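You operate a simulated robot arm through the tools that you are given. There is no shell and no other tool. Be economical: measure what you need, move in short steps, check, and stop when the job is done.

Carry out the task below with a simulated robot arm. There is one attempt and no reset: what you move stays moved.

TASK
Open the air cabinet drawer.
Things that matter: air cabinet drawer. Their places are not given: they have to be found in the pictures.

It is judged by the outcome, as a careful person would: the job done as asked, and still so three seconds after it is handed in. It fails if anything else is knocked over, pushed out of place, dropped, spilled or broken.

THE ROBOT
A 7-joint arm with a two-finger parallel gripper, fixed in place. Base frame: the origin is at the foot of the arm, x ahead of it, y to its left, z up. Lengths are in mm, angles in degrees, forces in N, time in s.
With the tool pointing down near the work surface it reaches from about 240 to 680 mm from the base axis. Its first joint turns from -66.0 to 66.0 degrees. Payload 1.57 kg.
Tool frame: the origin (TCP) lies between the finger pads and is the grasp point; the fingertips stand 30 mm ahead of it; z points along the fingers, y is the line along which they close. The gripper opens to 110 mm. The fingers are 24 mm wide and 12 mm thick; the gripper's body (48 by 112 mm) begins 78 mm behind the TCP.
Orientation is that of the tool frame in the base frame, as [roll, pitch, yaw] about the fixed x, y, z axes, in that order (R = Rz(yaw) Ry(pitch) Rx(roll)). With the fingers straight down and closing along the base's y, the tool's x points along the base's -x, its y along +y and its z along -z.

THE INTERFACE
- The arm moves only by the tool drive_tool. Its argument "targets" is a list of rows, each a list of 3 entries, a list of its own where there are three numbers: the shift along the tool's x, y, z in mm, then the turn, a rotation vector about the tool's x, y, z in degrees, then the closure in counts, from 0 (fully open) to 255 (shut). In form: [[[x, y, z], [wx, wy, wz], grip], ...]. A call has 1 to 20 rows; each row shifts and turns the commanded pose from where the row before left it, along the tool's axes as they then stand. A row lasts 0.2 s, in which the tool goes at most 50 mm and 8.6 degrees; a call with a longer step from one row to the next is refused whole, and so is a gripper value outside its range. A pose out of reach is approached as far as the arm can. The call stops where the force on the tool passes 40 N (or 10 N more than at its start, if that is more) or the arm is blocked; 0.2 s more then pass. The fingers move at their own pace (about 108 mm/s each) and stop on an object; they squeeze with about 30 N. The grip force told is the motor's: it shows also when the fingers shut on nothing. Time passes only in rows, and 0.2 s behind the last, so rows that do not move let the fingers close. It gives the time, the measured TCP pose, the force on the tool (base axes), the opening and the grip force at its end, in the units of the frame above (readings bear some noise).
- Cameras (640 x 400 px; columns grow to the right, rows downward): "scene" is fixed at [154.6, -409.5, 1371.7]; the picture's right is [0.74, -0.67, 0.00], its down [-0.57, -0.63, -0.53] and it looks along [0.35, 0.39, -0.85] (base axes); focal length 332 px, centre (320, 200). "wrist" rides on the gripper at [-36, 0, -80] in the tool frame; the picture's right is [0.00, -1.00, 0.00], its down [0.97, 0.00, -0.24] and it looks along [0.24, 0.00, 0.97] (tool axes); focal length 218 px, centre (320, 200).
- capture(camera): a new picture of that camera. No time passes.
- locate(camera, pixels): for up to 12 pixels [column, row] of the newest picture of that camera ("zoom" is the newest enlarged one), the place [x, y, z] in the base frame of the surface seen there, good to about 3 mm. No time passes.
- enlarge(camera, box): a new picture of the part [left, top, right, bottom] of that camera's present view, enlarged. No time passes.
- hand_in(): hands the job in; it is judged then, once.

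Work in short steps. Measure before you move; look again where a grasp or a placing could have gone wrong, and mend it. You have 60 turns and 20 pictures in all, the two below and enlarged ones among them. Open the gripper and draw the arm clear of the work before you hand the job in, unless the task says otherwise; then end with one line.

The tools are called after "Emit:" as a command line: name --argument value ..., lists and objects as JSON in quotes. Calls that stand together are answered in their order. drive_tool: Moves the arm, as the interface text tells. Its arguments: {"type":"object","properties":{"targets":{"type":"array","items":{"type":"array"}}},"required":["targets"]} The other tools are called the same way: capture (camera) takes a picture; locate (camera, pixels) gives the place of the surface under pixels of a picture; enlarge (camera, box) takes an enlarged picture of a part of a camera's view; hand_in () hands the job in.

At the start:

```text
time: 0.0
ee_pos: [478.9, -90.9, 956.7]
ee_rot: [180.0, -0.1, 179.9]
wrist_force: [0.0, -0.3, 0.4]
finger_gap: 109.9
finger_force: 0.1
```

scene: 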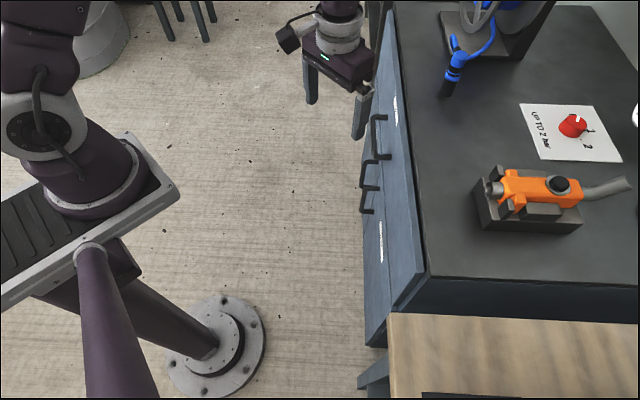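
wrist: 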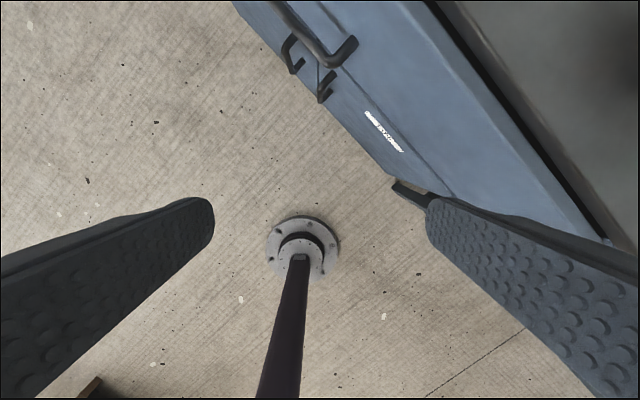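

The cabinet front shows two handles (scene ~378,135 and ~370,190), with labels at (396,110) and (381,242). I'll zoom in to read them.

Emit:
enlarge --camera "scene" --box '[340, 80, 440, 280]'

Emit:
enlarge --camera "wrist" --box '[230, 0, 480, 200]'

Emit:
locate --camera "scene" --pixels '[[396, 110], [381, 242], [376, 118], [374, 137], [376, 157], [366, 165], [364, 187], [364, 210], [388, 60], [415, 270], [428, 275]]'

```text
2.00 times, centred on (390, 180) of scene
```

zoom: 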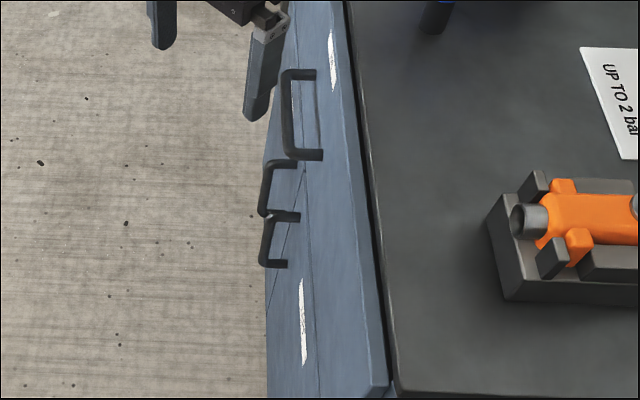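

```text
2.00 times, centred on (355, 100) of wrist
```

zoom: 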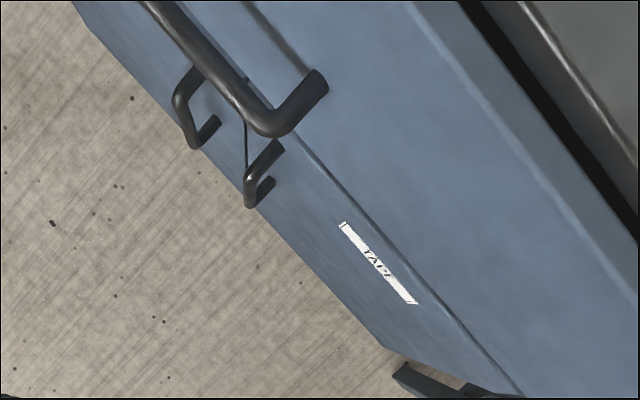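

```text
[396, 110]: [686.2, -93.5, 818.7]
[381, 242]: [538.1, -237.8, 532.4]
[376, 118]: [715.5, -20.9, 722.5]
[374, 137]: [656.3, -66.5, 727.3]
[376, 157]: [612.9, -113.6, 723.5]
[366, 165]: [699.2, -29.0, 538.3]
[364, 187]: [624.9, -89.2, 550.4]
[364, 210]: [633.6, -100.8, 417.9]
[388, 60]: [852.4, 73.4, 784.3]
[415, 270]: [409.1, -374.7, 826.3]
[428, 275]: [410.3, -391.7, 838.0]
```

The upper drawer (horizontal handle) is the only drawer; the doors below carry a "TAPE" label. I'll move in front of the cabinet and turn toward the front to read the upper label and measure the handle.

Emit:
drive_tool --targets '[[[-18, 34, 20], [0, 0, 0], 0], [[-18, 34, 20], [0, 0, 0], 0], [[-18, 34, 20], [0, 0, 0], 0], [[-18, 34, 20], [0, 0, 0], 0], [[0, 0, 0], [0, 0, -7.4], 0], [[0, 0, 0], [0, 0, -7.4], 0], [[0, 0, 0], [0, 0, -7.4], 0], [[0, 0, 0], [0, 0, -7.4], 0], [[0, 0, 0], [0, 0, -7.4], 0], [[0, 0, 0], [0, 0, -7.4], 0], [[0, 0, 0], [8.5, 0, 0], 0], [[0, 0, 0], [8.5, 0, 0], 0], [[0, 0, 0], [8.5, 0, 0], 0], [[0, 0, 0], [8.5, 0, 0], 0], [[0, 0, 0], [8.5, 0, 0], 0], [[0, 0, 0], [8.5, 0, 0], 0]]'

Emit:
capture --camera "wrist"

```text
time: 3.4
ee_pos: [552.0, 43.3, 877.5]
ee_rot: [-137.4, 0.0, -135.6]
wrist_force: [0.5, -0.6, 0.5]
finger_gap: 110.0
finger_force: 0.1
out of reach, approached as far as the arm can: row 16
```

```text
15 pictures are left
```

wrist: 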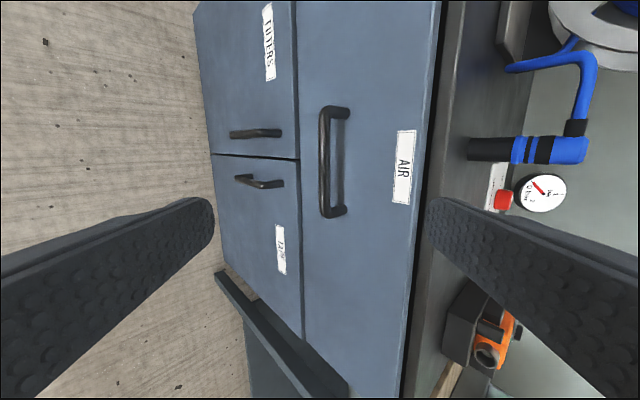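

The upper drawer is labelled "AIR", with its handle at wrist pixels (325,115)-(325,210). Now I'll measure it precisely.

Emit:
locate --camera "wrist" --pixels '[[324, 120], [325, 160], [326, 205], [345, 110], [342, 211], [365, 50], [370, 160], [360, 300], [403, 160], [310, 160], [338, 160], [430, 160]]'

Emit:
drive_tool --targets '[[[0, 20, 20], [0, 0, 0], 0], [[0, 20, 20], [0, 0, 0], 0], [[0, 30, 0], [0, 0, 0], 0], [[0, 0, 0], [5, 0, 0], 0], [[0, 0, 0], [5, 0, 0], 0], [[0, 0, 0], [5, 0, 0], 0]]'

```text
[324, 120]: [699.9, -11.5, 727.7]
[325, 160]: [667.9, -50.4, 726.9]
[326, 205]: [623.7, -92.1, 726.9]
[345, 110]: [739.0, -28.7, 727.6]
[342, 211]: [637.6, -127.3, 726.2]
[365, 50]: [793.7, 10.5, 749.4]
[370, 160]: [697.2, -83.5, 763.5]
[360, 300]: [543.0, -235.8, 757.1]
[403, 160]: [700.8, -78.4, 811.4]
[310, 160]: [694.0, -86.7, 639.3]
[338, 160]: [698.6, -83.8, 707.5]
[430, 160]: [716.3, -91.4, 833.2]
```

```text
time: 4.8
ee_pos: [549.5, 66.4, 798.3]
ee_rot: [-133.5, 5.2, -130.5]
wrist_force: [0.1, -0.2, -0.7]
finger_gap: 109.8
finger_force: 0.2
out of reach, approached as far as the arm can: row 3, 4, 5, 6
```

The bar centre is about (662,-52,727), stands ~42 mm off the front, and the outward normal is (-0.70,0.71). The tilt is limited near 43°, so I'll back off to ~37° and see what the commanded pose is.

Emit:
drive_tool --targets '[[[0, 0, 0], [-8, 0, 0], 160], [[0, 0, 0], [0, 0, 0], 160], [[0, 0, 0], [0, 0, 0], 160]]'

```text
time: 5.6
ee_pos: [541.1, 61.4, 798.7]
ee_rot: [-137.6, 2.1, -133.6]
wrist_force: [-0.1, 0.2, -0.1]
finger_gap: 40.9
finger_force: 0.1
```

Tilt is back under control. I'll trim the orientation to roll -143, yaw -135.5, then test in free air that the pulled-out pose (100 mm further outward) is reachable.

Emit:
drive_tool --targets '[[[0, 0, 0], [-5.4, 2.8, 0], 160], [[0, 20, -15], [0, 0, 0], 160], [[0, 20, -15], [0, 0, 0], 160], [[0, 20, -15], [0, 0, 0], 160], [[0, 20, -15], [0, 0, 0], 160], [[0, 0, 0], [0, 0, 0], 160]]'

```text
time: 7.0
ee_pos: [471.1, 131.5, 800.3]
ee_rot: [-143.0, -0.1, -135.4]
wrist_force: [-0.5, -0.1, -0.1]
finger_gap: 41.0
finger_force: 0.0
```

The pulled-out pose is reachable. I'll move to a pre-grasp 80 mm back from the bar along the approach axis and check.

Emit:
drive_tool --targets '[[[-1.6, -33.4, 24.5], [0, 0, 0], 160], [[-1.6, -33.4, 24.5], [0, 0, 0], 160], [[-1.6, -33.4, 24.5], [0, 0, 0], 160], [[-1.6, -33.4, 24.5], [0, 0, 0], 160], [[-1.6, -33.4, 24.5], [0, 0, 0], 160], [[0, 0, 0], [0, 0, 0], 160]]'

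Emit:
capture --camera "wrist"

```text
time: 8.4
ee_pos: [623.0, -9.8, 803.2]
ee_rot: [-143.0, -0.1, -135.2]
wrist_force: [0.5, 0.8, 0.4]
finger_gap: 41.0
finger_force: 0.0
```

```text
14 pictures are left
```

wrist: 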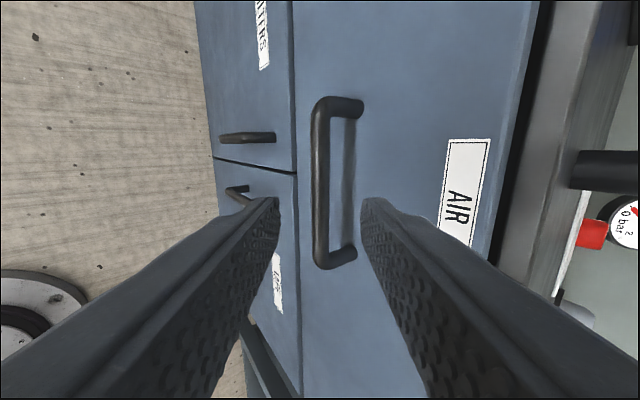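

The bar sits centred between the fingers at column ~320. I'll verify its position once more.

Emit:
locate --camera "wrist" --pixels '[[321, 120], [321, 180], [321, 240], [345, 180], [400, 180]]'

```text
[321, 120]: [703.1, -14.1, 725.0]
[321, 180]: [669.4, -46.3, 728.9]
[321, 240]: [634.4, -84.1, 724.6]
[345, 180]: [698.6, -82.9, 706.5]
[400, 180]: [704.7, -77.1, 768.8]
```

Consistent. I'll advance 80 mm along the tool axis, then close.

Emit:
drive_tool --targets '[[[0, 0, 20], [0, 0, 0], 160], [[0, 0, 20], [0, 0, 0], 160], [[0, 0, 20], [0, 0, 0], 160], [[0, 0, 12], [0, 0, 0], 160], [[0, 0, 8], [0, 0, 0], 160], [[0, 0, 0], [0, 0, 0], 160]]'

Emit:
capture --camera "wrist"

```text
time: 9.8
ee_pos: [655.2, -44.2, 738.5]
ee_rot: [-143.0, -0.1, -135.4]
wrist_force: [0.6, -0.4, -0.2]
finger_gap: 41.2
finger_force: 0.1
```

```text
13 pictures are left
```

wrist: 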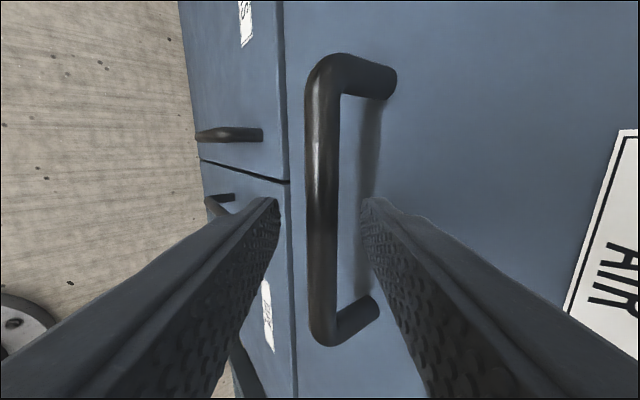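

The bar is between the fingers with no contact. I'll close on it.

Emit:
drive_tool --targets '[[[0, 0, 0], [0, 0, 0], 255], [[0, 0, 0], [0, 0, 0], 255], [[0, 0, 0], [0, 0, 0], 255]]'

```text
time: 10.6
ee_pos: [656.7, -45.2, 737.8]
ee_rot: [-142.8, -0.1, -135.3]
wrist_force: [1.5, -2.7, 12.5]
finger_gap: 16.0
finger_force: 31.8
```

The gap of 16 mm shows the bar is held. Now I pull outward gently, along (0, 0.8, -0.6) in the tool frame.

Emit:
drive_tool --targets '[[[0, 8, -6], [0, 0, 0], 255], [[0, 8, -6], [0, 0, 0], 255], [[0, 8, -6], [0, 0, 0], 255], [[0, 8, -6], [0, 0, 0], 255], [[0, 8, -6], [0, 0, 0], 255], [[0, 0, 0], [0, 0, 0], 255]]'

```text
time: 12.0
ee_pos: [621.2, -8.3, 738.9]
ee_rot: [-142.9, -0.2, -135.4]
wrist_force: [-6.1, -6.6, 20.8]
finger_gap: 16.0
finger_force: 31.7
```

The drawer follows (51 mm). Some side and vertical load is building, so I trim slightly and continue.

Emit:
drive_tool --targets '[[[0.8, 7.1, -7.2], [0, 0, 0], 255], [[0.3, 8, -6], [0, 0, 0], 255], [[0.3, 8, -6], [0, 0, 0], 255], [[0.3, 8, -6], [0, 0, 0], 255], [[0.3, 8, -6], [0, 0, 0], 255], [[0.3, 8, -6], [0, 0, 0], 255], [[0.3, 8, -6], [0, 0, 0], 255], [[0, 0, 0], [0, 0, 0], 255]]'

Emit:
capture --camera "scene"

```text
time: 13.8
ee_pos: [569.7, 42.6, 738.7]
ee_rot: [-143.2, -0.1, -135.2]
wrist_force: [13.6, 14.4, -18.1]
finger_gap: 15.9
finger_force: 31.3
```

```text
12 pictures are left
```

scene: 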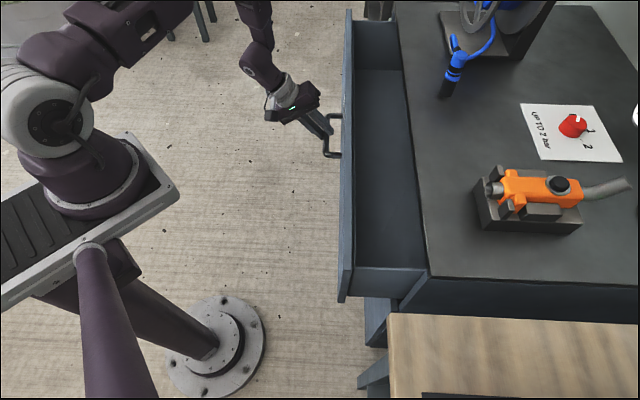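

Drawer is open ~123 mm and follows well. My trim over-corrected, so I undo about half of it and continue pulling.

Emit:
drive_tool --targets '[[[-1.4, 8.6, -5.2], [0, 0, 0], 255], [[0, 8, -6], [0, 0, 0], 255], [[0, 8, -6], [0, 0, 0], 255], [[0, 8, -6], [0, 0, 0], 255], [[0, 8, -6], [0, 0, 0], 255], [[0, 8, -6], [0, 0, 0], 255], [[0, 8, -6], [0, 0, 0], 255], [[0, 0, 0], [0, 0, 0], 255]]'

```text
time: 15.6
ee_pos: [522.1, 89.4, 739.0]
ee_rot: [-142.9, -0.2, -135.5]
wrist_force: [-0.3, -0.7, 2.3]
finger_gap: 16.0
finger_force: 31.1
```

Forces are near zero and the drawer is open ~190 mm. I continue with the same direction.

Emit:
drive_tool --targets '[[[0.1, 8, -6], [0, 0, 0], 255], [[0.1, 8, -6], [0, 0, 0], 255], [[0.1, 8, -6], [0, 0, 0], 255], [[0.1, 8, -6], [0, 0, 0], 255], [[0.1, 8, -6], [0, 0, 0], 255], [[0.1, 8, -6], [0, 0, 0], 255], [[0.1, 8, -6], [0, 0, 0], 255], [[0.1, 8, -6], [0, 0, 0], 255], [[0, 0, 0], [0, 0, 0], 255]]'

Emit:
capture --camera "scene"

```text
time: 17.6
ee_pos: [464.4, 147.0, 739.2]
ee_rot: [-143.0, -0.2, -135.4]
wrist_force: [-9.8, -10.5, 8.4]
finger_gap: 15.8
finger_force: 31.4
```

```text
11 pictures are left
```

scene: 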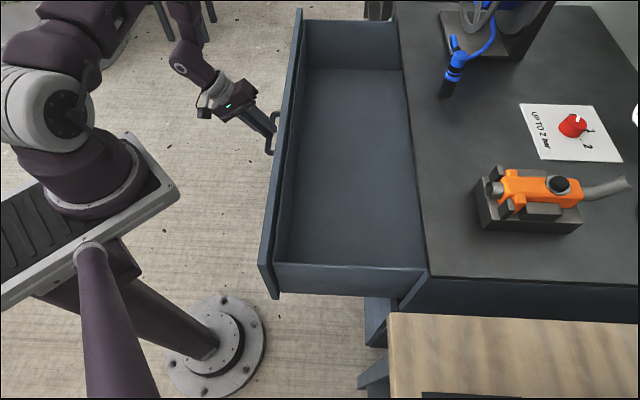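

Open ~272 mm. I pull further to see whether the drawer reaches its stop; the call halts itself on force.

Emit:
drive_tool --targets '[[[0.8, 8, -6], [0, 0, 0], 255], [[0.1, 8, -6], [0, 0, 0], 255], [[0.1, 8, -6], [0, 0, 0], 255], [[0.1, 8, -6], [0, 0, 0], 255], [[0.1, 8, -6], [0, 0, 0], 255], [[0.1, 8, -6], [0, 0, 0], 255], [[0.1, 8, -6], [0, 0, 0], 255], [[0, 0, 0], [0, 0, 0], 255]]'

```text
time: 19.4
ee_pos: [414.5, 196.7, 740.0]
ee_rot: [-143.0, 0.0, -135.3]
wrist_force: [2.3, 2.9, 23.7]
finger_gap: 15.9
finger_force: 31.2
```

Open ~342 mm and still sliding. One more short pull with a 1 mm upward trim.

Emit:
drive_tool --targets '[[[0, 7.4, -6.8], [0, 0, 0], 255], [[0, 8, -6], [0, 0, 0], 255], [[0, 8, -6], [0, 0, 0], 255], [[0, 8, -6], [0, 0, 0], 255], [[0, 8, -6], [0, 0, 0], 255], [[0, 0, 0], [0, 0, 0], 255]]'

Emit:
capture --camera "scene"

```text
time: 20.4
ee_pos: [392.9, 216.5, 741.0]
ee_rot: [-141.8, -0.3, -135.5]
wrist_force: [4.0, -3.2, -2.7]
finger_gap: 15.7
finger_force: 32.1
stopped in row 5: the force on the tool passed its limit (the readings are from after the stop); the commanded pose is now the measured one
```

```text
10 pictures are left
```

scene: 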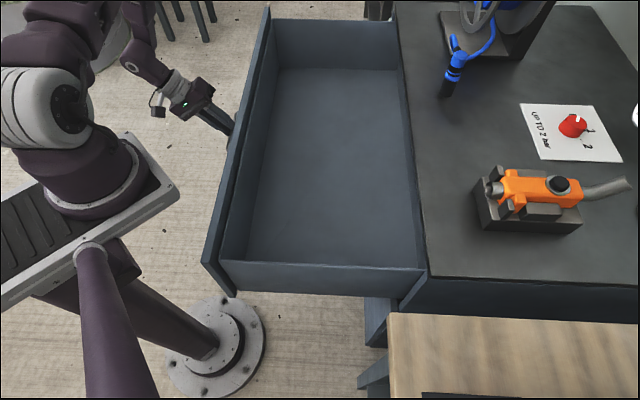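

The drawer reached its stop, fully open at about 370 mm. I release to a 41 mm gap (clear of the front), then back off along the tool axis.

Emit:
drive_tool --targets '[[[0, 0, 0], [0, 0, 0], 160], [[0, 0, 0], [0, 0, 0], 160], [[0, 0, 0], [0, 0, 0], 160], [[0, 0, -10], [0, 0, 0], 160], [[0, 0, -20], [0, 0, 0], 160], [[0, 0, -20], [0, 0, 0], 160], [[0, 0, -25], [0, 0, 0], 160], [[0, 0, -25], [0, 0, 0], 160], [[0, 0, 0], [0, 0, 0], 0], [[0, 0, 0], [0, 0, 0], 0]]'

Emit:
capture --camera "scene"

```text
time: 22.6
ee_pos: [350.1, 261.9, 819.2]
ee_rot: [-142.0, -0.2, -135.5]
wrist_force: [0.7, 0.8, -0.7]
finger_gap: 110.0
finger_force: 0.0
```

```text
9 pictures are left
```

scene: 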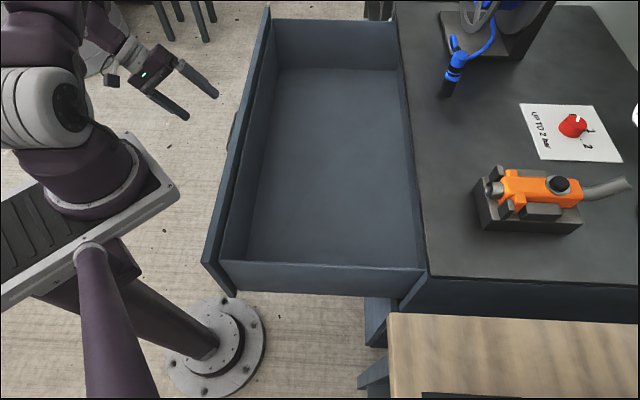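

The drawer stays open, the gripper is open and clear, and nothing else has moved. I hand it in.

Emit:
hand_in

```text
The job is handed in.
```

The drawer labelled "AIR" is pulled out about 370 mm to its stop; the gripper is open and the arm is clear, with nothing else disturbed in the last picture.
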